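You operate a simulated robot arm through the tools that you are given. There is no shell and no other tool. Be economical: measure what you need, move in short steps, check, and stop when the job is done.

Carry out the task below with a simulated robot arm. There is one attempt and no reset: what you move stays moved.

JOB
Replace the F in the type holder with L and lock it again.
Fine: the F goes to its tray slot.

It is judged by the outcome, as a careful person would: the job done as asked, and still so three seconds after it is handed in. It fails if anything else is knocked over, pushed out of place, dropped, spilled or broken.

ROBOT AND FRAMES
A 6-joint arm with a two-finger parallel gripper, fixed in place. Base frame: the origin is at the foot of the arm, x ahead of it, y to its left, z up; the work surface is at about z = 0.011. Units: m, rad, N and s.
With the tool pointing down near the work surface it reaches from about 0.2 to 0.46 m from the base axis. Its first joint turns from -1.222 to 1.222 rad. Payload 1.9 kg.
The TCP is the grasp point between the finger pads, 0.023 m short of the fingertips. In the tool frame z runs along the fingers and y along their closing line. Largest opening 0.094 m; finger width 0.038, thickness 0.01; the body of the gripper, 0.054 by 0.096 m, starts 0.039 m behind the TCP.
Orientation is that of the tool frame in the base frame, as a unit quaternion [x, y, z, w]. With the fingers straight down and closing along the base's y, the tool's x points along the base's -x, its y along +y and its z along -z.

CONTROLS
- The arm moves only by the tool drive_tool. Its argument "deltas" is one flat list of numbers, 7 for each row, row after row: the turn, a rotation vector about the base's x, y, z in rad, then the shift along the base's x, y, z in m, then the finger opening in m, from 0 to 0.094. In form: [rx, ry, rz, tx, ty, tz, jaw, rx, ry, rz, tx, ty, tz, jaw, ...]. A call has 1 to 10 rows; each row is the pose to reach, as a shift and turn from the pose commanded when the call began. Each row takes 0.2 s and may step no farther than 0.05 m and 0.15 rad from the row before; otherwise, or with a gripper value out of range, the whole call is refused. Where a pose cannot be reached the arm comes as near as it can. A force on the tool above 90 N (or 10 N above the force at the start of the call, whichever is more), or a blocked arm, ends the call early, and 0.2 s more pass. The fingers move at their own pace (about 0.108 m/s each) and stop on an object; they squeeze with about 23 N. The grip force told is the motor's: it shows also when the fingers shut on nothing. Time passes only in rows, and 0.2 s behind the last, so rows that repeat a pose let the fingers close. The reply holds the time, the measured pose of the TCP, the force on the tool along the base axes, the opening and the grip force, in the units named above and with some noise, with the torque about the TCP (base axes, N m) and any sound that the robot's microphone picked up.
- Cameras (640 x 400 px; columns grow to the right, rows downward): "scene" is fixed at [0.0416, 0.3079, 0.4352]; the picture's right is [-0.82, -0.57, 0.00], its down [-0.22, 0.32, -0.92] and it looks along [0.52, -0.76, -0.39] (base axes); focal length 287 px, centre (320, 200). "wrist" rides on the gripper at [0.086, 0.016, -0.075] in the tool frame; the picture's right is [-0.18, 0.98, 0.00], its down [-0.58, -0.11, -0.81] and it looks along [-0.79, -0.15, 0.59] (tool axes); focal length 243 px, centre (320, 200). There is no depth. A picture from a camera that has moved, and an enlarged one, comes with that camera's place and axes in the base frame and with its lens. The place of the scene camera against the robot may be out by one fixed shift of up to 0.018 m in any direction.
- camera(camera): a new picture of that camera. The clock stands still meanwhile.
- enlarge(camera, box): a new picture of the part [left, top, right, bottom] of that camera's present view, enlarged. The clock stands still meanwhile.
- finish_job(): hands the job in; it is judged then, once.

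Work in short steps. Places have to be worked out from the pictures, the camera data and where the tool is seen: move nearer, look again, correct. Check each grasp and each placing, and mend what went wrong. You have 120 turns and 64 pictures in all, those below and enlarged ones among them. Open the gripper and draw the arm clear of the work before you hand the job in, unless the task says otherwise; then end with one line.

The tools are called after "Emit:" by a JSON object that holds its "name" and its "arguments". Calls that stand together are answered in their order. drive_tool: Moves the arm, as the interface text tells. Its arguments: {"type":"object","properties":{"deltas":{"type":"array","items":{"type":"number"}}},"required":["deltas"]} The other tools are called the same way: camera (camera) takes a picture; enlarge (camera, box) takes an enlarged picture of a part of a camera's view; finish_job () hands the job in.

At the start:

```text
time: 0.0
position: [0.2966, -0.1129, 0.3597]
orientation: [0.001, 1.0, 0.0, 0.0]
ft_force: [0.1, -0.1, 0.1]
ft_torque: [-0.05, 0.03, -0.04]
width: 0.0941
finger_force: 0.0
```

scene: 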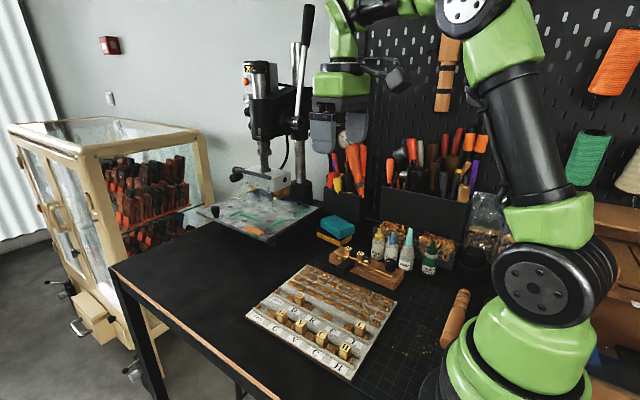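
wrist: 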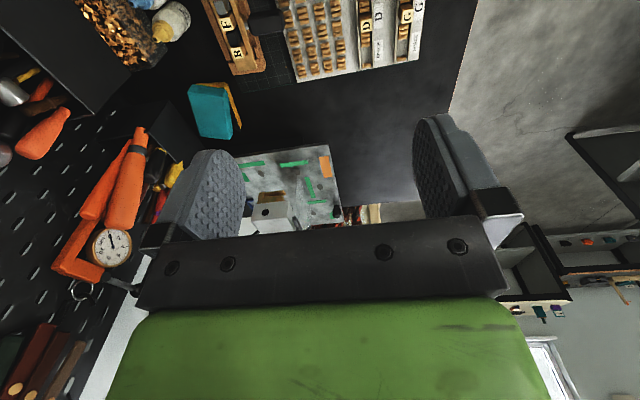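

I start by enlarging the views of the tray and the type holder.

Emit:
{"name": "enlarge", "arguments": {"camera": "scene", "box": [240, 250, 410, 385]}}

Emit:
{"name": "enlarge", "arguments": {"camera": "scene", "box": [310, 220, 440, 300]}}

Emit:
{"name": "enlarge", "arguments": {"camera": "wrist", "box": [180, 0, 460, 120]}}

```text
2.96 times, centred on (325, 318) of scene
camera zoom: at [0.0416, 0.3079, 0.4352], right [-0.82, -0.57, 0.0], down [-0.22, 0.32, -0.92], along [0.52, -0.76, -0.39], focal length 850 px, centre (305, -148)
```

zoom: 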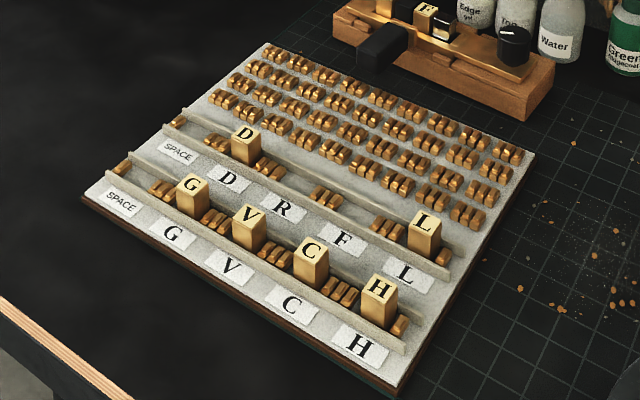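

```text
4.92 times, centred on (375, 260) of scene
camera zoom: at [0.0416, 0.3079, 0.4352], right [-0.82, -0.57, 0.0], down [-0.22, 0.32, -0.92], along [0.52, -0.76, -0.39], focal length 1412 px, centre (49, -95)
```

zoom: 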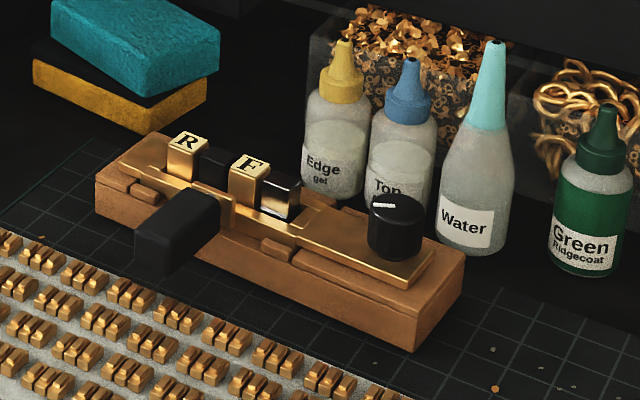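

```text
2.29 times, centred on (320, 60) of wrist
camera zoom: at [0.211, -0.0965, 0.4342], right [0.19, 0.98, 0.0], down [0.58, -0.11, 0.81], along [0.79, -0.15, -0.59], focal length 555 px, centre (320, 520)
```

zoom: 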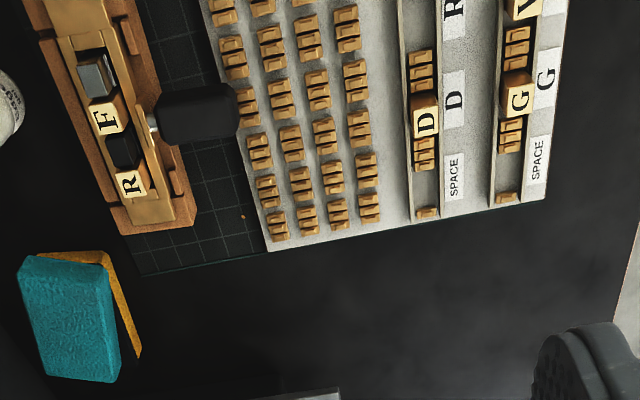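

The holder appears to lie along x near y≈-0.245 (F about x 0.31), with L around (0.21,-0.055). I'll move the wrist camera to a better vantage over the holder.

Emit:
{"name": "drive_tool", "arguments": {"deltas": [0, 0.08, 0, -0.02, -0.033, -0.01, 0.094, 0, 0.16, 0, -0.04, -0.066, -0.02, 0.094, 0, 0.24, 0, -0.06, -0.1, -0.03, 0.094, 0, 0.3, 0, -0.08, -0.13, -0.04, 0.094]}}

Emit:
{"name": "camera", "arguments": {"camera": "wrist"}}

```text
time: 1.0
position: [0.2148, -0.243, 0.322]
orientation: [0.001, 0.989, -0.001, -0.149]
ft_force: [0.9, -0.8, -0.7]
ft_torque: [-0.01, 0.0, 0.0]
width: 0.0939
finger_force: 0.0
```

```text
58 pictures are left
camera wrist: at [0.155, -0.2268, 0.4181], right [0.18, 0.98, -0.06], down [0.79, -0.11, 0.6], along [0.58, -0.15, -0.8], focal length 243 px, centre (320, 200)
```

wrist: 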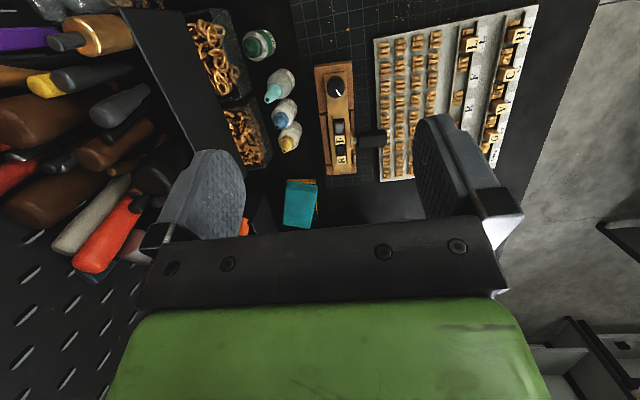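

Good vantage; I enlarge the holder and the tray row.

Emit:
{"name": "enlarge", "arguments": {"camera": "wrist", "box": [290, 55, 410, 185]}}

Emit:
{"name": "enlarge", "arguments": {"camera": "wrist", "box": [430, 0, 540, 120]}}

```text
3.08 times, centred on (350, 120) of wrist
camera zoom: at [0.155, -0.2268, 0.4181], right [0.18, 0.98, -0.06], down [0.79, -0.11, 0.6], along [0.58, -0.15, -0.8], focal length 746 px, centre (228, 446)
```

zoom: 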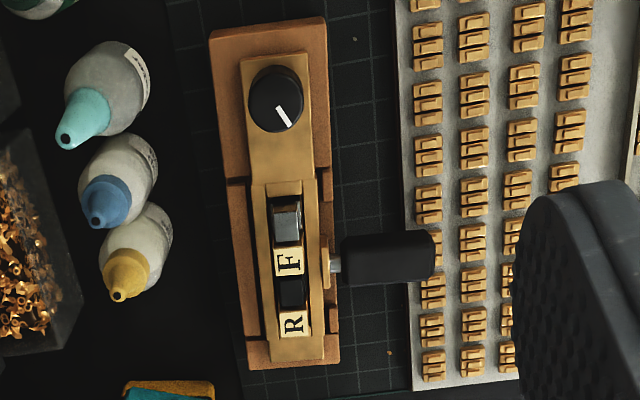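

```text
3.33 times, centred on (485, 60) of wrist
camera zoom: at [0.155, -0.2268, 0.4181], right [0.18, 0.98, -0.06], down [0.79, -0.11, 0.6], along [0.58, -0.15, -0.8], focal length 809 px, centre (-230, 667)
```

zoom: 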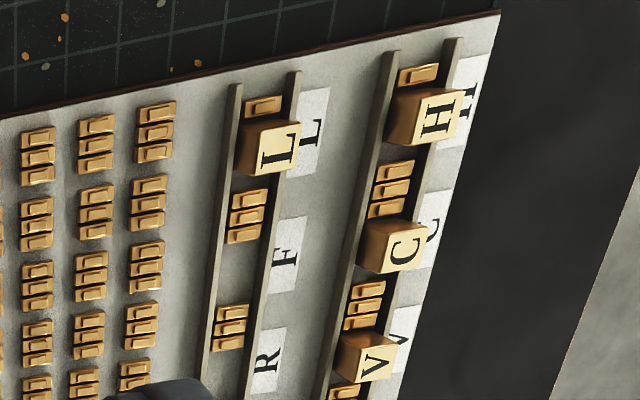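

Triangulated: F top ≈(0.3085,-0.243,0.051), L top ≈(0.214,-0.058,0.036), knob ≈(0.230,-0.239). I need to understand the lock, so I enlarge strongly on the knob and block.

Emit:
{"name": "enlarge", "arguments": {"camera": "wrist", "box": [318, 65, 366, 110]}}

Emit:
{"name": "enlarge", "arguments": {"camera": "scene", "box": [334, 240, 408, 286]}}

```text
8.89 times, centred on (342, 88) of wrist
camera zoom: at [0.155, -0.2268, 0.4181], right [0.18, 0.98, -0.06], down [0.79, -0.11, 0.6], along [0.58, -0.15, -0.8], focal length 2157 px, centre (124, 1200)
```

zoom: 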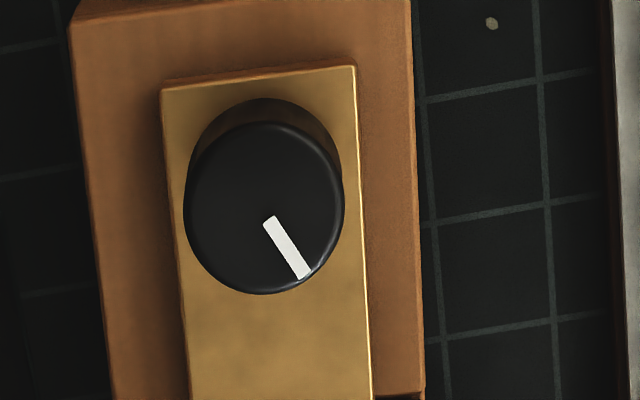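

```text
8.65 times, centred on (371, 263) of scene
camera zoom: at [0.0416, 0.3079, 0.4352], right [-0.82, -0.57, 0.0], down [-0.22, 0.32, -0.92], along [0.52, -0.76, -0.39], focal length 2480 px, centre (-121, -345)
```

zoom: 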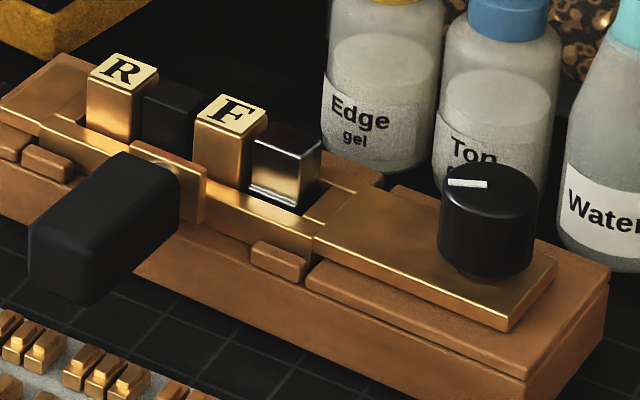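

The silver jaw next to F seems driven by the knob (top ≈(0.231,-0.239,0.055), Ø≈27 mm). I straighten the tool and go above the knob with a half-open gripper.

Emit:
{"name": "drive_tool", "arguments": {"deltas": [0, -0.1, 0, 0.004, 0.001, -0.04, 0.06, 0, -0.2, 0, 0.008, 0.002, -0.08, 0.06, 0, -0.3, 0, 0.012, 0.003, -0.12, 0.06, 0, -0.3, 0, 0.014, 0.004, -0.16, 0.06, 0, -0.3, 0, 0.0144, 0.0039, -0.17, 0.05]}}

Emit:
{"name": "drive_tool", "arguments": {"deltas": [0, 0, -0.14, 0, 0, 0, 0.05, 0, 0, -0.28, 0, 0, 0, 0.05, 0, 0, -0.42, 0, 0, 0, 0.05, 0, 0, -0.56, 0, 0, 0, 0.05, 0, 0, -0.7, 0, 0, 0, 0.05]}}

Emit:
{"name": "camera", "arguments": {"camera": "wrist"}}

Emit:
{"name": "camera", "arguments": {"camera": "scene"}}

```text
time: 2.2
position: [0.2301, -0.2388, 0.1481]
orientation: [0.001, 1.0, -0.001, 0.0]
ft_force: [0.9, 0.8, -0.3]
ft_torque: [0.01, -0.01, -0.02]
width: 0.0499
finger_force: 0.0
```

```text
time: 3.4
position: [0.2288, -0.2384, 0.149]
orientation: [0.346, 0.938, -0.001, 0.002]
ft_force: [0.5, -0.5, 0.4]
ft_torque: [-0.05, 0.0, 0.04]
width: 0.0502
finger_force: 0.0
```

```text
53 pictures are left
camera wrist: at [0.1757, -0.1709, 0.2235], right [0.78, 0.63, 0.0], down [0.37, -0.46, 0.81], along [0.51, -0.63, -0.59], focal length 243 px, centre (320, 200)
```

wrist: 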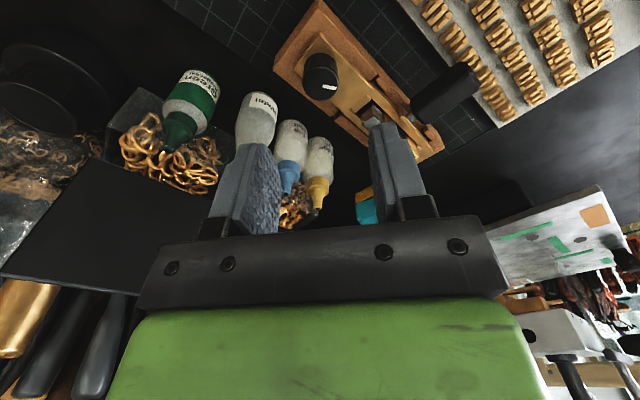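

```text
52 pictures are left
```

scene: 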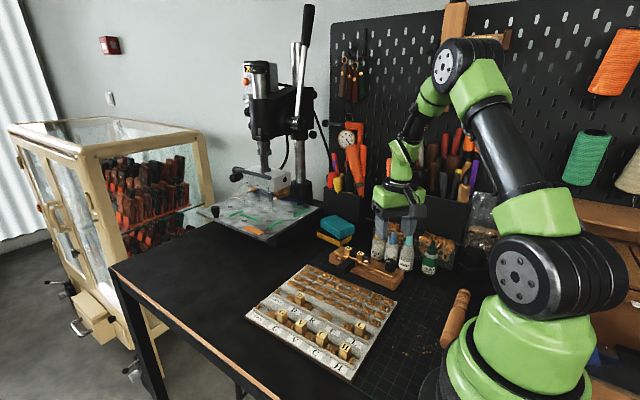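

Knob from here sits at ≈(0.2295,-0.237), under the TCP. Descend to z≈0.066 (tips at ~0.043) and close on the knob.

Emit:
{"name": "drive_tool", "arguments": {"deltas": [0, 0, 0, 0, 0, -0.04, 0.05, 0, 0, 0, 0, 0.0005, -0.07, 0.05, 0, 0, 0, 0, 0.0005, -0.083, 0.05, 0, 0, 0, 0, 0.0005, -0.083, 0.05]}}

Emit:
{"name": "drive_tool", "arguments": {"deltas": [0, 0, 0, 0, 0, 0, 0.015, 0, 0, 0, 0, 0, 0, 0.015, 0, 0, 0, 0, 0, 0, 0.015]}}

Emit:
{"name": "camera", "arguments": {"camera": "wrist"}}

```text
time: 4.4
position: [0.2274, -0.2383, 0.065]
orientation: [0.344, 0.939, 0.0, 0.001]
ft_force: [-0.3, 0.4, 0.4]
ft_torque: [0.03, -0.01, -0.02]
width: 0.0498
finger_force: 0.0
```

```text
time: 5.2
position: [0.2288, -0.2375, 0.0652]
orientation: [0.344, 0.939, 0.0, 0.002]
ft_force: [0.0, -0.1, 0.3]
ft_torque: [0.04, -0.17, -0.04]
width: 0.0259
finger_force: 23.0
```

```text
51 pictures are left
camera wrist: at [0.1738, -0.1696, 0.1391], right [0.78, 0.63, 0.0], down [0.37, -0.46, 0.81], along [0.51, -0.63, -0.59], focal length 243 px, centre (320, 200)
```

wrist: 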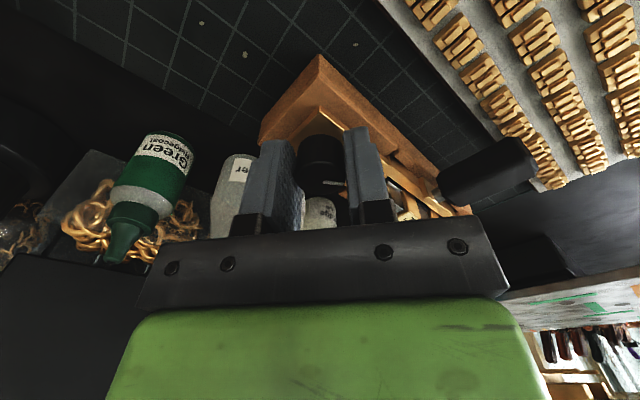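

Knob held at 25.9 mm. Turn counter-clockwise (seen from above) 0.6 rad and watch the torque.

Emit:
{"name": "drive_tool", "arguments": {"deltas": [0, 0, 0.12, 0, 0, 0, 0.015, 0, 0, 0.24, 0, 0, 0, 0.015, 0, 0, 0.36, 0, 0, 0, 0.015, 0, 0, 0.48, 0, 0, 0, 0.015, 0, 0, 0.6, 0, 0, 0, 0.015]}}

Emit:
{"name": "enlarge", "arguments": {"camera": "scene", "box": [334, 240, 408, 286]}}

```text
time: 6.4
position: [0.2302, -0.2384, 0.0657]
orientation: [0.05, 0.999, 0.0, 0.0]
ft_force: [0.7, -2.6, 0.7]
ft_torque: [-0.04, 0.1, -0.25]
width: 0.0253
finger_force: 22.7
```

```text
8.65 times, centred on (371, 263) of scene
camera zoom: at [0.0416, 0.3079, 0.4352], right [-0.82, -0.57, 0.0], down [-0.22, 0.32, -0.92], along [0.52, -0.76, -0.39], focal length 2480 px, centre (-121, -345)
```

zoom: 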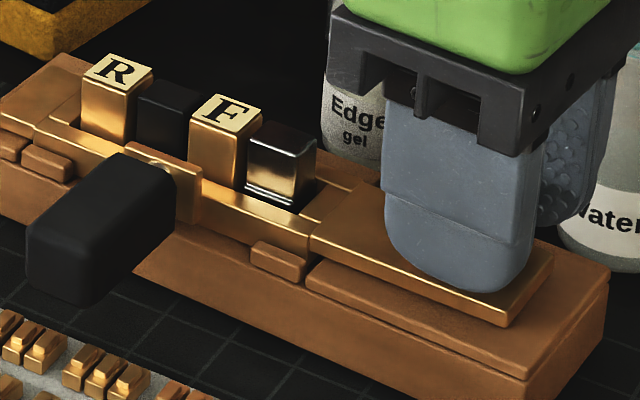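

The holder took up a millimetre of slack in its cradle; torque −0.25 Nm says the knob resists or turns. Continue another 0.75 rad.

Emit:
{"name": "drive_tool", "arguments": {"deltas": [0, 0, 0.12, 0, 0, 0, 0.015, 0, 0, 0.24, 0, 0, 0, 0.015, 0, 0, 0.36, 0, 0, 0, 0.015, 0, 0, 0.48, 0, 0, 0, 0.015, 0, 0, 0.6, 0, 0, 0, 0.015, 0, 0, 0.75, 0, 0, 0, 0.015]}}

Emit:
{"name": "enlarge", "arguments": {"camera": "scene", "box": [334, 240, 408, 286]}}

Emit:
{"name": "camera", "arguments": {"camera": "wrist"}}

```text
time: 7.8
position: [0.2299, -0.2382, 0.0661]
orientation: [-0.319, 0.948, -0.001, 0.001]
ft_force: [1.0, -1.2, 3.6]
ft_torque: [0.03, 0.07, -0.35]
width: 0.0254
finger_force: 23.5
```

```text
8.65 times, centred on (371, 263) of scene
camera zoom: at [0.0416, 0.3079, 0.4352], right [-0.82, -0.57, 0.0], down [-0.22, 0.32, -0.92], along [0.52, -0.76, -0.39], focal length 2480 px, centre (-121, -345)
```

zoom: 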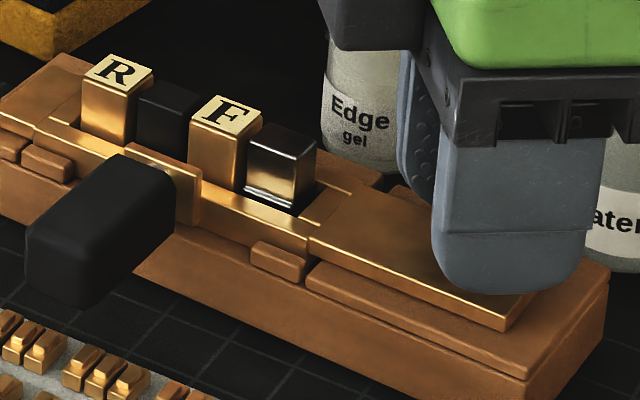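

```text
48 pictures are left
camera wrist: at [0.1532, -0.2782, 0.1407], right [-0.45, 0.89, 0.0], down [0.53, 0.26, 0.81], along [0.72, 0.36, -0.59], focal length 243 px, centre (320, 200)
```

wrist: 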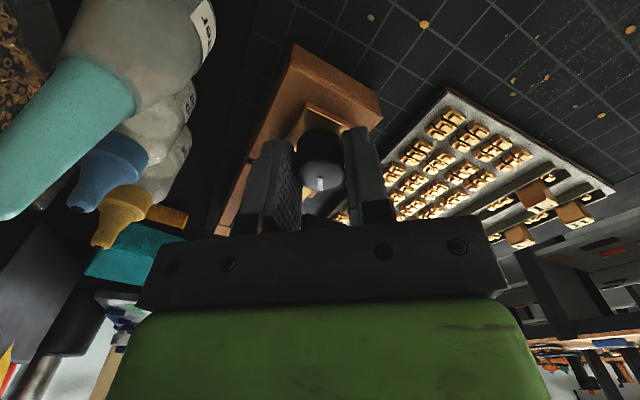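

The pointer still points at ≈+27° in base: the fingers slipped and the knob is stopped this way. Try clockwise.

Emit:
{"name": "drive_tool", "arguments": {"deltas": [0, 0, -0.12, 0, 0, 0, 0.015, 0, 0, -0.24, 0, 0, 0, 0.015, 0, 0, -0.36, 0, 0, 0, 0.015, 0, 0, -0.48, 0, 0, 0, 0.015, 0, 0, -0.6, 0, 0, 0, 0.015]}}

Emit:
{"name": "camera", "arguments": {"camera": "wrist"}}

Emit:
{"name": "enlarge", "arguments": {"camera": "scene", "box": [334, 240, 408, 286]}}

```text
time: 9.0
position: [0.2302, -0.238, 0.0672]
orientation: [-0.023, 1.0, 0.0, 0.0]
ft_force: [-6.8, -0.2, 2.7]
ft_torque: [-0.01, -0.34, -0.01]
width: 0.0246
finger_force: 22.4
```

```text
47 pictures are left
camera wrist: at [0.1446, -0.2259, 0.1415], right [0.14, 0.99, 0.0], down [0.58, -0.08, 0.81], along [0.8, -0.11, -0.59], focal length 243 px, centre (320, 200)
```

wrist: 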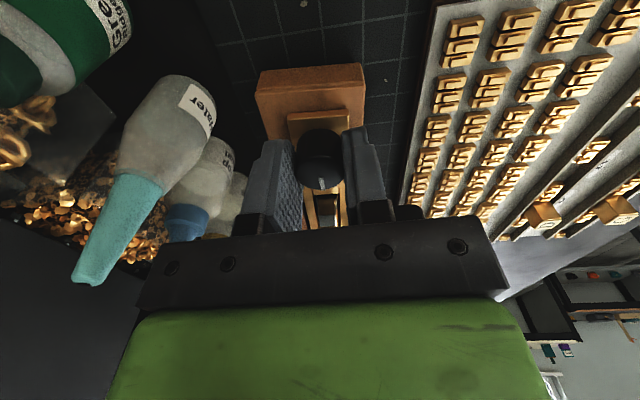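

```text
8.65 times, centred on (371, 263) of scene
camera zoom: at [0.0416, 0.3079, 0.4352], right [-0.82, -0.57, 0.0], down [-0.22, 0.32, -0.92], along [0.52, -0.76, -0.39], focal length 2480 px, centre (-121, -345)
```

zoom: 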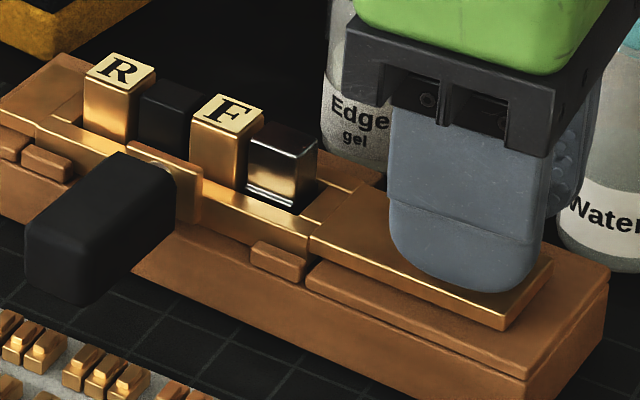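

The pointer now turned along with the fingers with almost no torque: clockwise it turns freely. Continue clockwise and watch the jaw.

Emit:
{"name": "drive_tool", "arguments": {"deltas": [0, 0, -0.14, 0, 0, 0, 0.015, 0, 0, -0.28, 0, 0, 0, 0.015, 0, 0, -0.42, 0, 0, 0, 0.015, 0, 0, -0.56, 0, 0, 0, 0.015, 0, 0, -0.7, 0, 0, 0, 0.015, 0, 0, -0.8, 0, 0, 0, 0.015]}}

Emit:
{"name": "camera", "arguments": {"camera": "wrist"}}

Emit:
{"name": "enlarge", "arguments": {"camera": "scene", "box": [334, 240, 408, 286]}}

```text
time: 10.4
position: [0.2307, -0.2389, 0.0671]
orientation: [0.369, 0.929, -0.001, 0.001]
ft_force: [-1.1, 0.5, -0.7]
ft_torque: [-0.01, 0.2, 0.0]
width: 0.0246
finger_force: 22.9
```

```text
45 pictures are left
camera wrist: at [0.1801, -0.1667, 0.1418], right [0.81, 0.59, 0.0], down [0.35, -0.48, 0.81], along [0.48, -0.65, -0.59], focal length 243 px, centre (320, 200)
```

wrist: 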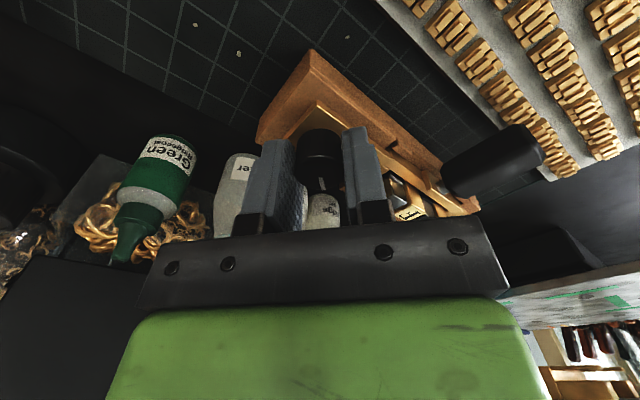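

```text
8.65 times, centred on (371, 263) of scene
camera zoom: at [0.0416, 0.3079, 0.4352], right [-0.82, -0.57, 0.0], down [-0.22, 0.32, -0.92], along [0.52, -0.76, -0.39], focal length 2480 px, centre (-121, -345)
```

zoom: 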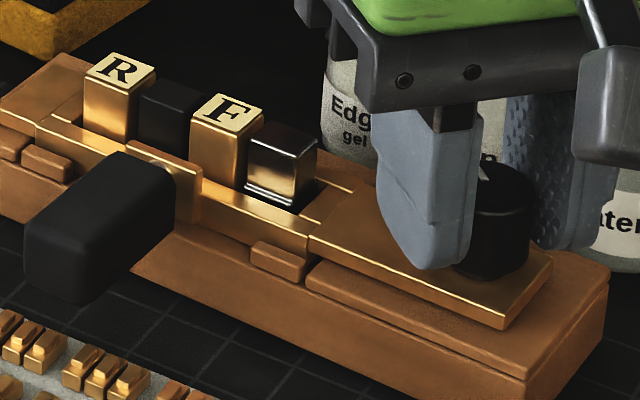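

Knob has now followed ~1.4 rad clockwise, the jaw hardly moving. I continue clockwise to look for a stop or click.

Emit:
{"name": "drive_tool", "arguments": {"deltas": [0, 0, -0.14, 0, 0, 0, 0.015, 0, 0, -0.28, 0, 0, 0, 0.015, 0, 0, -0.42, 0, 0, 0, 0.015, 0, 0, -0.56, 0, 0, 0, 0.015, 0, 0, -0.7, 0, 0, 0, 0.015, 0, 0, -0.8, 0, 0, 0, 0.015]}}

Emit:
{"name": "camera", "arguments": {"camera": "wrist"}}

Emit:
{"name": "enlarge", "arguments": {"camera": "scene", "box": [334, 240, 408, 286]}}

```text
time: 11.8
position: [0.2309, -0.2381, 0.0671]
orientation: [0.702, 0.712, -0.001, 0.0]
ft_force: [0.7, -0.8, 0.1]
ft_torque: [-0.08, 0.09, 0.01]
width: 0.0244
finger_force: 23.2
```

```text
43 pictures are left
camera wrist: at [0.246, -0.1515, 0.1417], right [0.99, -0.17, 0.0], down [-0.1, -0.58, 0.81], along [-0.14, -0.8, -0.59], focal length 243 px, centre (320, 200)
```

wrist: 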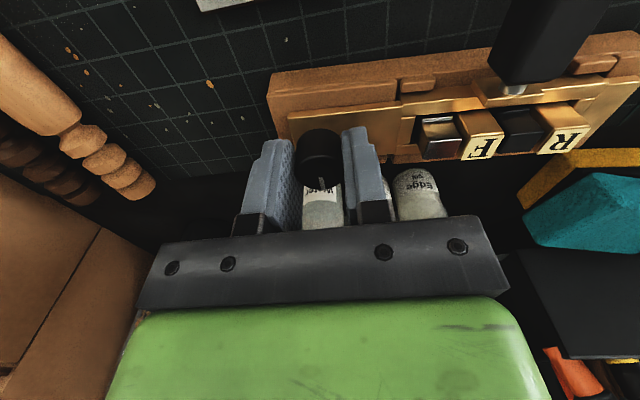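

```text
8.65 times, centred on (371, 263) of scene
camera zoom: at [0.0416, 0.3079, 0.4352], right [-0.82, -0.57, 0.0], down [-0.22, 0.32, -0.92], along [0.52, -0.76, -0.39], focal length 2480 px, centre (-121, -345)
```

zoom: 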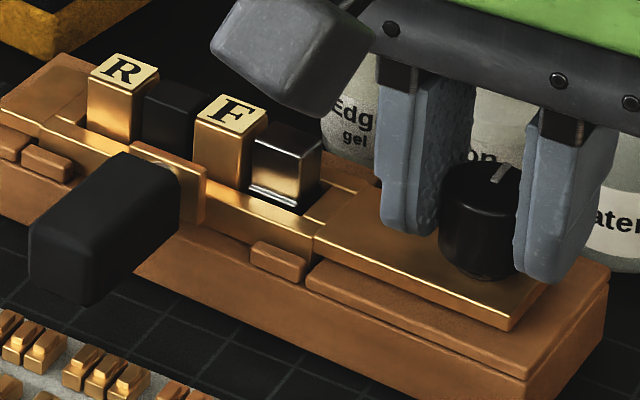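

Total about 2.2 rad now. Look at the jaw/F gap from this good viewpoint.

Emit:
{"name": "enlarge", "arguments": {"camera": "wrist", "box": [390, 60, 610, 180]}}

```text
2.91 times, centred on (500, 120) of wrist
camera zoom: at [0.246, -0.1515, 0.1417], right [0.99, -0.17, 0.0], down [-0.1, -0.58, 0.81], along [-0.14, -0.8, -0.59], focal length 706 px, centre (-204, 433)
```

zoom: 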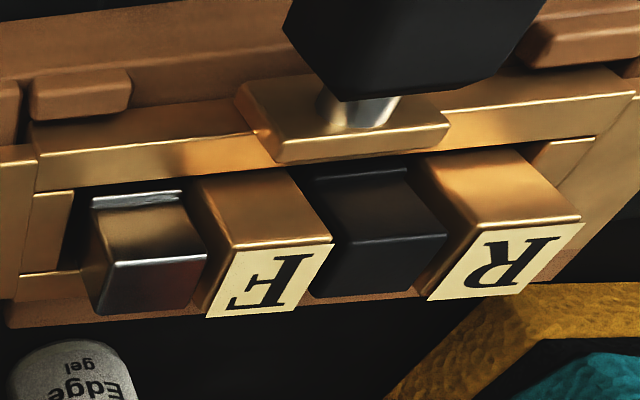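

Jaw still touches F. Continue clockwise another 0.8 rad.

Emit:
{"name": "drive_tool", "arguments": {"deltas": [0, 0, -0.14, 0, 0, 0, 0.015, 0, 0, -0.28, 0, 0, 0, 0.015, 0, 0, -0.42, 0, 0, 0, 0.015, 0, 0, -0.56, 0, 0, 0, 0.015, 0, 0, -0.7, 0, 0, 0, 0.015, 0, 0, -0.8, 0, 0, 0, 0.015]}}

Emit:
{"name": "enlarge", "arguments": {"camera": "scene", "box": [334, 240, 408, 286]}}

```text
time: 13.2
position: [0.23, -0.2383, 0.0662]
orientation: [0.924, 0.383, -0.001, -0.001]
ft_force: [-23.2, 8.3, 17.0]
ft_torque: [0.07, -0.15, 0.24]
width: 0.0247
finger_force: 22.9
```

```text
8.65 times, centred on (371, 263) of scene
camera zoom: at [0.0416, 0.3079, 0.4352], right [-0.82, -0.57, 0.0], down [-0.22, 0.32, -0.92], along [0.52, -0.76, -0.39], focal length 2480 px, centre (-121, -345)
```

zoom: 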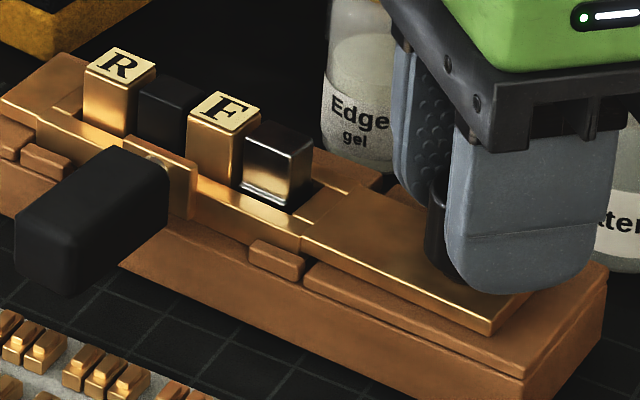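

Force and torque rose: a clockwise stop. I back off slightly, open, lift and inspect.

Emit:
{"name": "drive_tool", "arguments": {"deltas": [0, 0, 0.12, 0, 0, 0, 0.015, 0, 0, 0.12, 0, 0, 0, 0.045, 0, 0, 0.12, 0, 0, 0, 0.045, 0, 0, 0.12, 0, 0, 0.03, 0.045, 0, 0, 0.12, 0, 0, 0.07, 0.045, 0, 0, 0.12, 0, 0, 0.09, 0.045]}}

Emit:
{"name": "enlarge", "arguments": {"camera": "scene", "box": [334, 240, 408, 286]}}

Emit:
{"name": "camera", "arguments": {"camera": "wrist"}}

```text
time: 14.6
position: [0.2299, -0.2383, 0.1557]
orientation: [0.898, 0.439, -0.001, -0.001]
ft_force: [0.0, -0.4, -0.2]
ft_torque: [-0.03, 0.01, -0.01]
width: 0.045
finger_force: 0.0
```

```text
8.65 times, centred on (371, 263) of scene
camera zoom: at [0.0416, 0.3079, 0.4352], right [-0.82, -0.57, 0.0], down [-0.22, 0.32, -0.92], along [0.52, -0.76, -0.39], focal length 2480 px, centre (-121, -345)
```

zoom: 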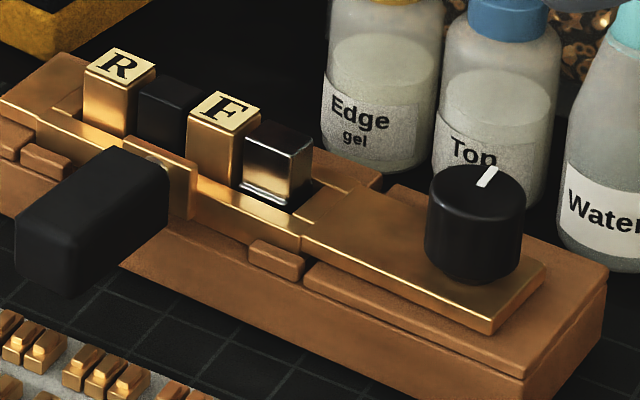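

```text
38 pictures are left
camera wrist: at [0.2959, -0.1804, 0.2309], right [0.66, -0.75, 0.0], down [-0.44, -0.39, 0.81], along [-0.6, -0.53, -0.59], focal length 243 px, centre (320, 200)
```

wrist: 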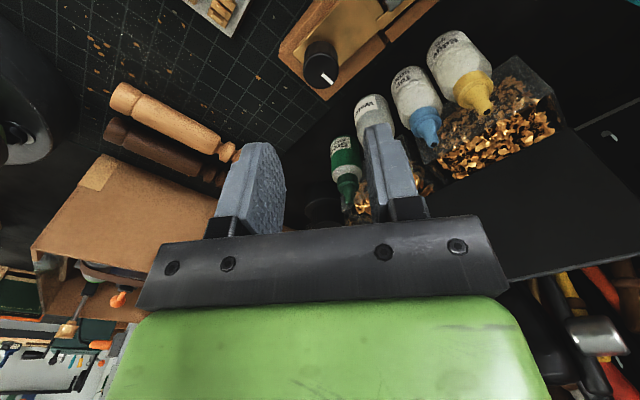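

Unlocked stop reached (pointer turned ~130°). Now return the yaw to 0 and place the wrist camera for a close look at F.

Emit:
{"name": "drive_tool", "arguments": {"deltas": [0, 0, 0.15, 0, 0, 0, 0.094, 0, 0, 0.3, 0, 0, 0, 0.094, 0, 0, 0.45, 0, 0, 0, 0.094, 0, 0, 0.6, 0, 0, 0, 0.094, 0, 0, 0.75, 0, 0, 0, 0.094, 0, 0, 0.9, 0, 0, 0, 0.094, 0, 0, 1.05, 0, 0, 0, 0.094, 0, 0, 1.2, 0, 0, 0, 0.094]}}

Emit:
{"name": "drive_tool", "arguments": {"deltas": [0, 0, 0.15, 0, 0, 0, 0.094, 0, 0, 0.3, 0, 0, 0, 0.094, 0, 0, 0.45, 0, 0, 0, 0.094, 0, 0, 0.6, 0.005, 0, 0, 0.094, 0, 0, 0.75, 0.01, 0, 0, 0.094, 0, 0, 0.9, 0.02, 0, 0, 0.094, 0, 0, 1.031, 0.03, -0.005, 0.01, 0.094]}}

Emit:
{"name": "camera", "arguments": {"camera": "wrist"}}

```text
time: 16.4
position: [0.2305, -0.2385, 0.1561]
orientation: [0.492, 0.871, -0.001, 0.001]
ft_force: [0.2, -0.2, -1.1]
ft_torque: [-0.04, -0.03, 0.02]
width: 0.094
finger_force: 0.1
```

```text
time: 18.0
position: [0.2615, -0.2438, 0.1681]
orientation: [0.0, 1.0, -0.002, 0.001]
ft_force: [0.2, -0.6, 0.4]
ft_torque: [-0.04, 0.01, 0.02]
width: 0.0939
finger_force: 0.0
```

```text
37 pictures are left
camera wrist: at [0.1757, -0.2275, 0.242], right [0.18, 0.98, 0.0], down [0.58, -0.11, 0.81], along [0.79, -0.15, -0.59], focal length 243 px, centre (320, 200)
```

wrist: 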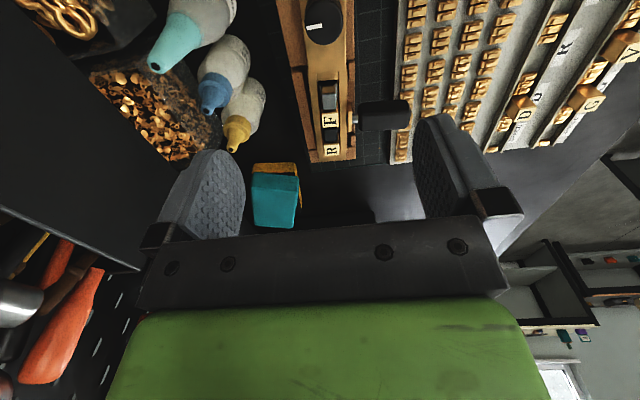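

Emit:
{"name": "enlarge", "arguments": {"camera": "wrist", "box": [290, 65, 400, 170]}}

Emit:
{"name": "enlarge", "arguments": {"camera": "scene", "box": [338, 242, 374, 268]}}

```text
3.81 times, centred on (345, 118) of wrist
camera zoom: at [0.1757, -0.2275, 0.242], right [0.18, 0.98, 0.0], down [0.58, -0.11, 0.81], along [0.79, -0.15, -0.59], focal length 924 px, centre (225, 514)
```

zoom: 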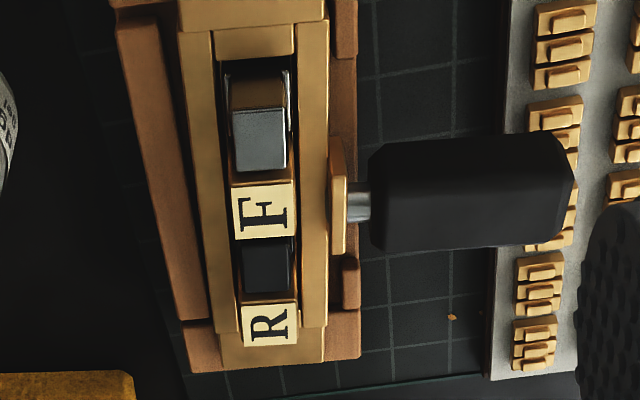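

```text
15.38 times, centred on (356, 255) of scene
camera zoom: at [0.0416, 0.3079, 0.4352], right [-0.82, -0.57, 0.0], down [-0.22, 0.32, -0.92], along [0.52, -0.76, -0.39], focal length 4411 px, centre (-234, -646)
```

zoom: 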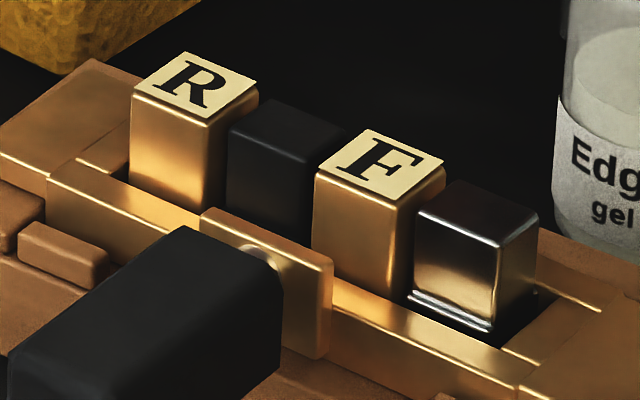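

Now there's a visible gap between jaw and F, so it is unlocked. F centre ≈(0.3116,-0.2435), axis yaw ≈ -0.08. Move above it with a 0.026 opening and check before descending.

Emit:
{"name": "drive_tool", "arguments": {"deltas": [0, 0, -0.04, 0.025, 0, -0.02, 0.05, 0, 0, -0.08, 0.05, 0.0003, -0.05, 0.03, 0, 0, -0.08, 0.05, 0.0003, -0.078, 0.026, 0, 0, -0.08, 0.05, 0.0003, -0.078, 0.026]}}

Emit:
{"name": "camera", "arguments": {"camera": "wrist"}}

Emit:
{"name": "enlarge", "arguments": {"camera": "scene", "box": [334, 210, 398, 270]}}

```text
time: 19.0
position: [0.3122, -0.2412, 0.0877]
orientation: [0.041, 0.999, -0.001, 0.001]
ft_force: [-0.8, -0.4, 0.5]
ft_torque: [0.03, -0.02, -0.01]
width: 0.0257
finger_force: 0.0
```

```text
34 pictures are left
camera wrist: at [0.228, -0.2193, 0.1624], right [0.26, 0.96, 0.0], down [0.57, -0.16, 0.81], along [0.78, -0.21, -0.59], focal length 243 px, centre (320, 200)
```

wrist: 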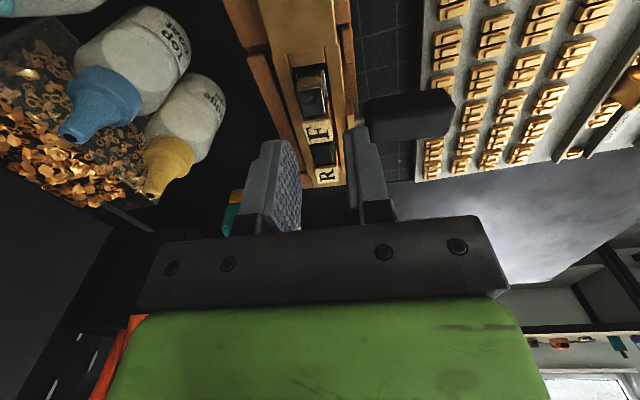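

```text
6.67 times, centred on (366, 240) of scene
camera zoom: at [0.0416, 0.3079, 0.4352], right [-0.82, -0.57, 0.0], down [-0.22, 0.32, -0.92], along [0.52, -0.76, -0.39], focal length 1911 px, centre (13, -67)
```

zoom: 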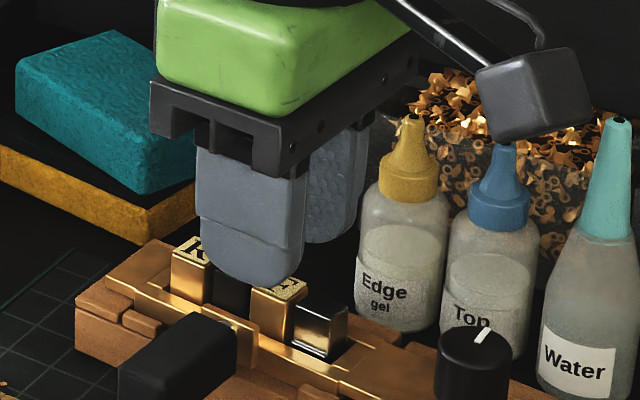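

Alignment agrees (F seen at ≈(0.3125,-0.242)). Descend to TCP z 0.064 and close.

Emit:
{"name": "drive_tool", "arguments": {"deltas": [0, 0, 0, 0, -0.0005, -0.012, 0.026, 0, 0, 0, 0, -0.0005, -0.0245, 0.026, 0, 0, 0, 0, -0.0005, -0.0245, 0.026]}}

Emit:
{"name": "drive_tool", "arguments": {"deltas": [0, 0, 0, 0, 0, 0, 0.005, 0, 0, 0, 0, 0, 0, 0.005]}}

Emit:
{"name": "enlarge", "arguments": {"camera": "scene", "box": [334, 210, 398, 270]}}

```text
time: 19.8
position: [0.3114, -0.2453, 0.065]
orientation: [0.041, 0.999, -0.001, 0.0]
ft_force: [0.6, -1.0, 0.0]
ft_torque: [-0.01, 0.0, -0.01]
width: 0.0261
finger_force: 0.0
```

```text
time: 20.4
position: [0.3119, -0.2438, 0.0648]
orientation: [0.041, 0.999, 0.0, 0.001]
ft_force: [0.2, 1.5, 0.6]
ft_torque: [-0.03, 0.01, 0.01]
width: 0.0152
finger_force: 23.0
```

```text
6.67 times, centred on (366, 240) of scene
camera zoom: at [0.0416, 0.3079, 0.4352], right [-0.82, -0.57, 0.0], down [-0.22, 0.32, -0.92], along [0.52, -0.76, -0.39], focal length 1911 px, centre (13, -67)
```

zoom: 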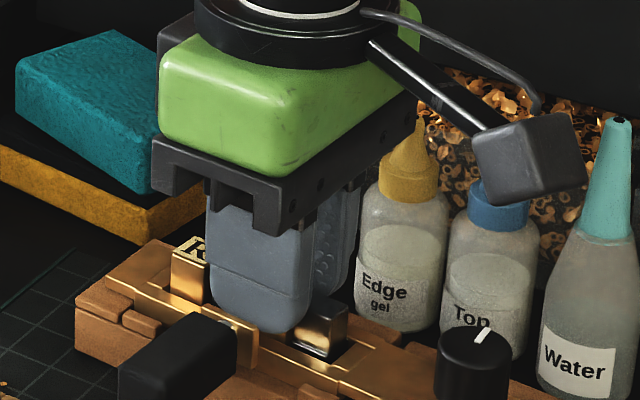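

F gripped at 15.2 mm. Lift it slowly, watching force.

Emit:
{"name": "drive_tool", "arguments": {"deltas": [0, 0, 0, 0, 0, 0.005, 0.005, 0, 0, 0, 0, 0, 0.015, 0.005, 0, 0, 0, 0, 0, 0.03, 0.005, 0, 0, 0, 0, 0, 0.05, 0.005]}}

Emit:
{"name": "enlarge", "arguments": {"camera": "scene", "box": [334, 210, 398, 270]}}

```text
time: 21.4
position: [0.3103, -0.2455, 0.1142]
orientation: [0.042, 0.999, 0.0, 0.001]
ft_force: [0.1, -0.6, -0.9]
ft_torque: [0.01, 0.02, 0.0]
width: 0.0154
finger_force: 23.2
```

```text
6.67 times, centred on (366, 240) of scene
camera zoom: at [0.0416, 0.3079, 0.4352], right [-0.82, -0.57, 0.0], down [-0.22, 0.32, -0.92], along [0.52, -0.76, -0.39], focal length 1911 px, centre (13, -67)
```

zoom: 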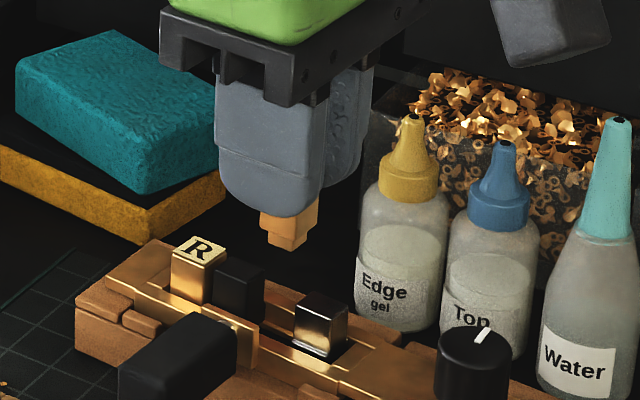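

F is out and upright. The slot layout (L .214, D .346) puts the F slot near (0.258,-0.058). Lift and carry over, stopping short for a look.

Emit:
{"name": "drive_tool", "arguments": {"deltas": [0, 0, 0, 0, 0, 0.05, 0.005, 0, 0, 0.02, -0.015, 0.035, 0.056, 0.005, 0, 0, 0.04, -0.035, 0.075, 0.056, 0.005, 0, 0, 0.06, -0.055, 0.115, 0.056, 0.005, 0, 0, 0.08, -0.075, 0.155, 0.056, 0.005, 0, 0, 0.08, -0.09, 0.187, 0.056, 0.005]}}

Emit:
{"name": "camera", "arguments": {"camera": "wrist"}}

Emit:
{"name": "enlarge", "arguments": {"camera": "wrist", "box": [270, 0, 400, 130]}}

```text
time: 22.8
position: [0.2202, -0.0565, 0.1692]
orientation: [0.001, 1.0, 0.0, 0.001]
ft_force: [-0.2, 0.3, 0.2]
ft_torque: [0.01, 0.02, 0.02]
width: 0.0148
finger_force: 23.1
```

```text
30 pictures are left
camera wrist: at [0.1339, -0.0405, 0.2434], right [0.19, 0.98, 0.0], down [0.58, -0.11, 0.81], along [0.79, -0.15, -0.59], focal length 243 px, centre (320, 200)
```

wrist: 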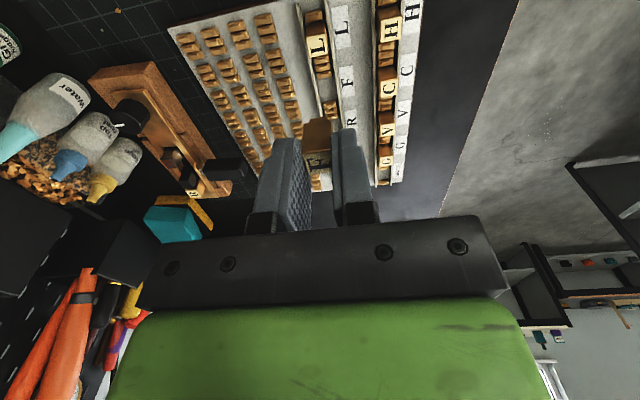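

```text
3.08 times, centred on (335, 65) of wrist
camera zoom: at [0.1339, -0.0405, 0.2434], right [0.19, 0.98, 0.0], down [0.58, -0.11, 0.81], along [0.79, -0.15, -0.59], focal length 746 px, centre (274, 615)
```

zoom: 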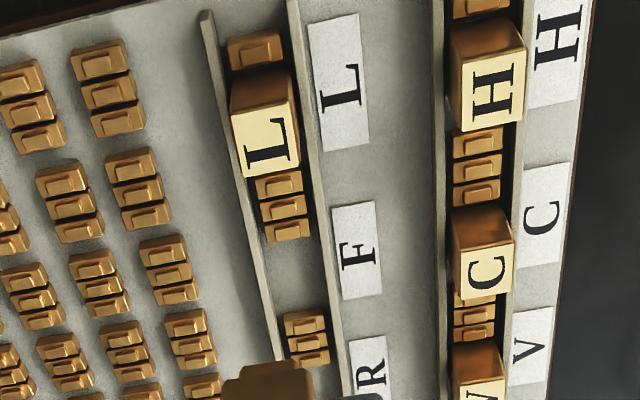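

F slot from this view is at ≈(0.257,-0.0575). Go above it and look from lower down before placing.

Emit:
{"name": "drive_tool", "arguments": {"deltas": [0, 0, 0, 0.018, -0.0004, -0.04, 0.005, 0, 0, 0, 0.0355, -0.0008, -0.08, 0.005, 0, 0, 0, 0.0355, -0.0008, -0.09, 0.005]}}

Emit:
{"name": "enlarge", "arguments": {"camera": "wrist", "box": [240, 50, 440, 230]}}

Emit:
{"name": "enlarge", "arguments": {"camera": "scene", "box": [295, 265, 385, 345]}}

```text
time: 23.6
position: [0.2556, -0.0568, 0.0804]
orientation: [0.001, 1.0, 0.0, 0.001]
ft_force: [0.3, -0.3, -0.7]
ft_torque: [0.01, 0.0, 0.0]
width: 0.015
finger_force: 22.8
```

```text
2.22 times, centred on (340, 140) of wrist
camera zoom: at [0.1703, -0.041, 0.154], right [0.19, 0.98, 0.0], down [0.58, -0.11, 0.81], along [0.79, -0.15, -0.59], focal length 539 px, centre (276, 333)
```

zoom: 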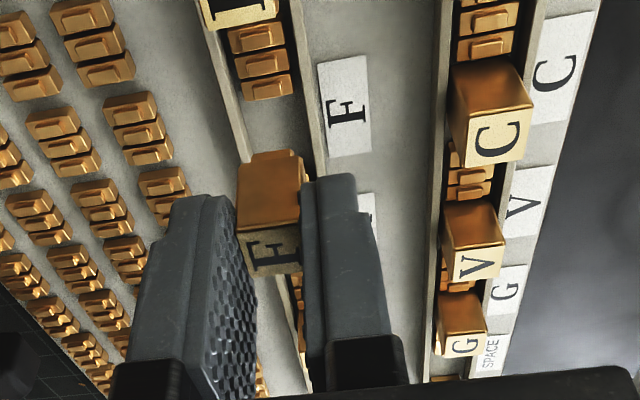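

```text
5.00 times, centred on (340, 305) of scene
camera zoom: at [0.0416, 0.3079, 0.4352], right [-0.82, -0.57, 0.0], down [-0.22, 0.32, -0.92], along [0.52, -0.76, -0.39], focal length 1434 px, centre (220, -325)
```

zoom: 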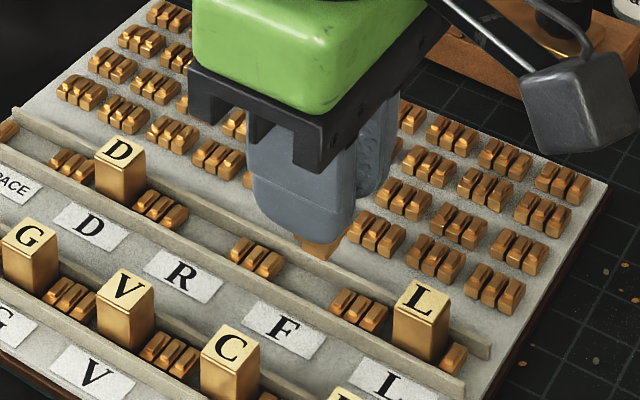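

F lines up with the slot (x≈0.258, y≈-0.057). Lower toward seating (TCP ≈0.050), watching for contact.

Emit:
{"name": "drive_tool", "arguments": {"deltas": [0, 0, 0, 0.001, 0.0003, -0.015, 0.005, 0, 0, 0, 0.001, 0.0003, -0.025, 0.005, 0, 0, 0, 0.001, 0.0003, -0.028, 0.005]}}

Emit:
{"name": "enlarge", "arguments": {"camera": "scene", "box": [295, 265, 385, 345]}}

```text
time: 24.4
position: [0.2575, -0.0573, 0.0518]
orientation: [0.001, 1.0, 0.0, 0.001]
ft_force: [-1.0, 1.4, 16.3]
ft_torque: [0.03, 0.22, -0.06]
width: 0.015
finger_force: 23.0
```

```text
5.00 times, centred on (340, 305) of scene
camera zoom: at [0.0415, 0.3079, 0.4352], right [-0.82, -0.57, 0.0], down [-0.22, 0.32, -0.92], along [0.52, -0.76, -0.39], focal length 1434 px, centre (220, -325)
```

zoom: 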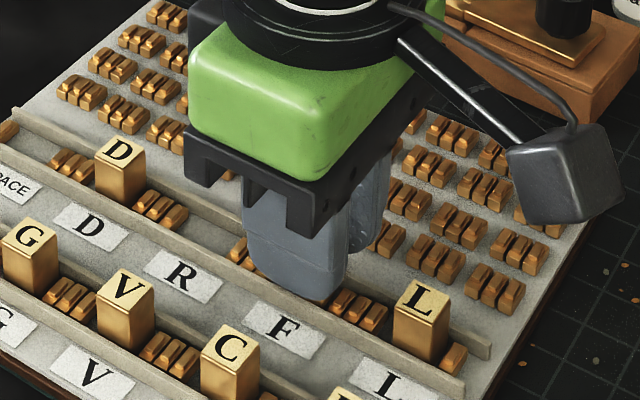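

Contact (16 N) at about the expected seat height. Ease up 1 mm, open modestly, and rise.

Emit:
{"name": "drive_tool", "arguments": {"deltas": [0, 0, 0, 0, 0, 0.001, 0.005, 0, 0, 0, 0, 0, 0.001, 0.026, 0, 0, 0, 0, 0, 0.001, 0.026, 0, 0, 0, 0, 0, 0.02, 0.026, 0, 0, 0, 0, 0, 0.06, 0.03, 0, 0, 0, -0.03, 0, 0.09, 0.03]}}

Emit:
{"name": "camera", "arguments": {"camera": "wrist"}}

Emit:
{"name": "enlarge", "arguments": {"camera": "scene", "box": [295, 265, 385, 345]}}

```text
time: 25.8
position: [0.2294, -0.0582, 0.144]
orientation: [0.001, 1.0, 0.0, 0.001]
ft_force: [-0.2, -0.3, -1.2]
ft_torque: [0.01, 0.01, 0.04]
width: 0.03
finger_force: 0.0
```

```text
25 pictures are left
camera wrist: at [0.1425, -0.0415, 0.2177], right [0.19, 0.98, 0.0], down [0.58, -0.11, 0.81], along [0.79, -0.15, -0.59], focal length 243 px, centre (320, 200)
```

wrist: 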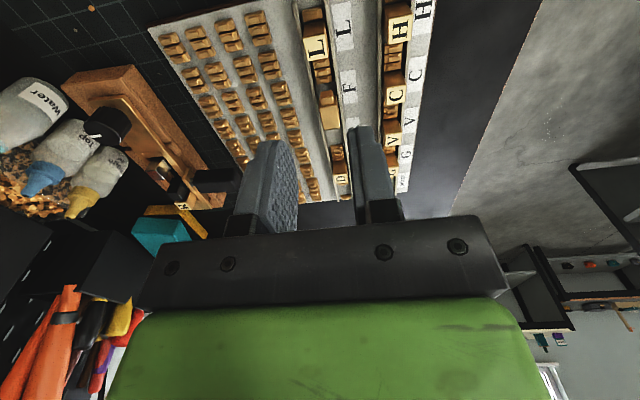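

```text
5.00 times, centred on (340, 305) of scene
camera zoom: at [0.0416, 0.3079, 0.4352], right [-0.82, -0.57, 0.0], down [-0.22, 0.32, -0.92], along [0.52, -0.76, -0.39], focal length 1434 px, centre (220, -325)
```

zoom: 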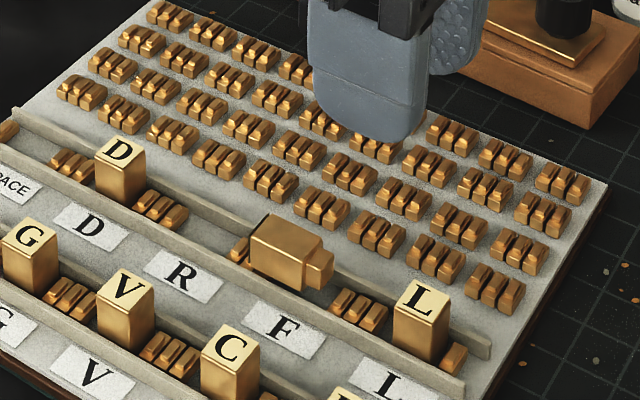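

F toppled: the contact was off to the −x side (likely fingertips on the low clips), so it hung above the floor when released. I look closely at how it lies.

Emit:
{"name": "enlarge", "arguments": {"camera": "scene", "box": [336, 302, 372, 330]}}

Emit:
{"name": "enlarge", "arguments": {"camera": "wrist", "box": [290, 20, 380, 150]}}

```text
14.29 times, centred on (354, 316) of scene
camera zoom: at [0.0416, 0.3079, 0.4352], right [-0.82, -0.57, 0.0], down [-0.22, 0.32, -0.92], along [0.52, -0.76, -0.39], focal length 4096 px, centre (-166, -1457)
```

zoom: 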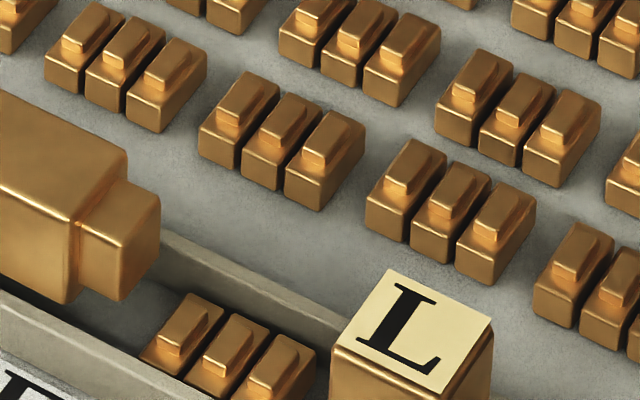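

```text
3.08 times, centred on (335, 85) of wrist
camera zoom: at [0.1425, -0.0415, 0.2177], right [0.19, 0.98, 0.0], down [0.58, -0.11, 0.81], along [0.79, -0.15, -0.59], focal length 746 px, centre (274, 554)
```

zoom: 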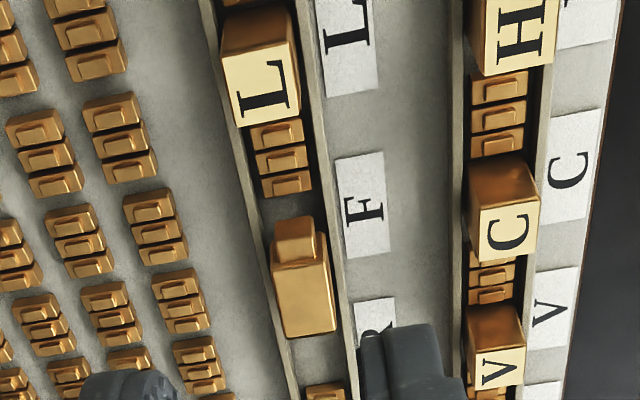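

F lies along x across the low clips, letter end toward +x, z≈0.022–0.036. Plan: grip it with the tool pitched +25°, lift, pitch back to about −45° in air so it is near upright, check, then set it. First approach pitched, staying above it.

Emit:
{"name": "drive_tool", "arguments": {"deltas": [0, 0.14, 0, 0.02, 0, -0.01, 0.03, 0, 0.28, 0, 0.045, 0, -0.025, 0.03, 0, 0.436, 0, 0.0512, -0.0003, -0.055, 0.03, 0, 0.436, 0, 0.0472, -0.0003, -0.07, 0.03]}}

Emit:
{"name": "enlarge", "arguments": {"camera": "scene", "box": [310, 265, 390, 335]}}

Emit:
{"name": "enlarge", "arguments": {"camera": "wrist", "box": [240, 50, 440, 230]}}

```text
refused: row 3 steps farther than a row can; nothing moved
```

```text
5.71 times, centred on (350, 300) of scene
camera zoom: at [0.0416, 0.3079, 0.4352], right [-0.82, -0.57, 0.0], down [-0.22, 0.32, -0.92], along [0.52, -0.76, -0.39], focal length 1638 px, centre (149, -371)
```

zoom: 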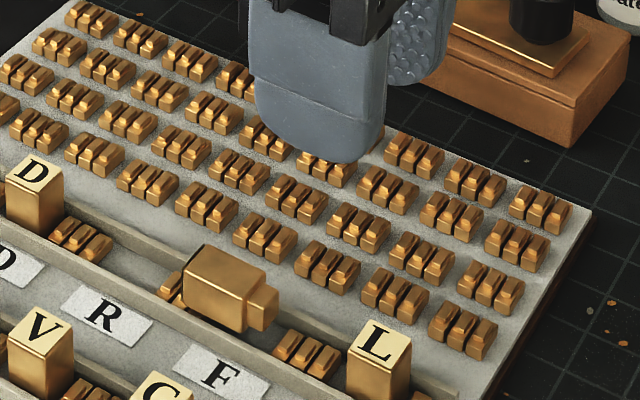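

```text
2.22 times, centred on (340, 140) of wrist
camera zoom: at [0.1425, -0.0415, 0.2177], right [0.19, 0.98, 0.0], down [0.58, -0.11, 0.81], along [0.79, -0.15, -0.59], focal length 539 px, centre (276, 333)
```

zoom: 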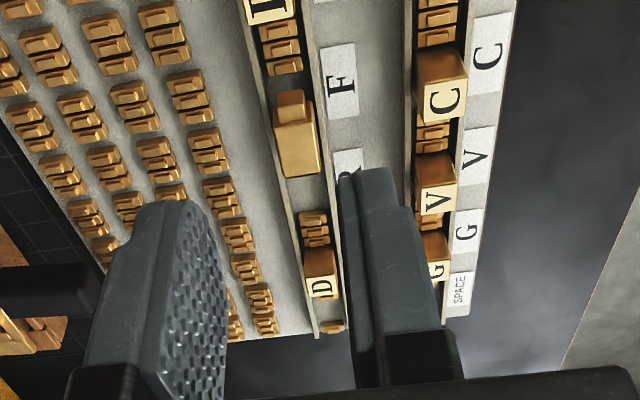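

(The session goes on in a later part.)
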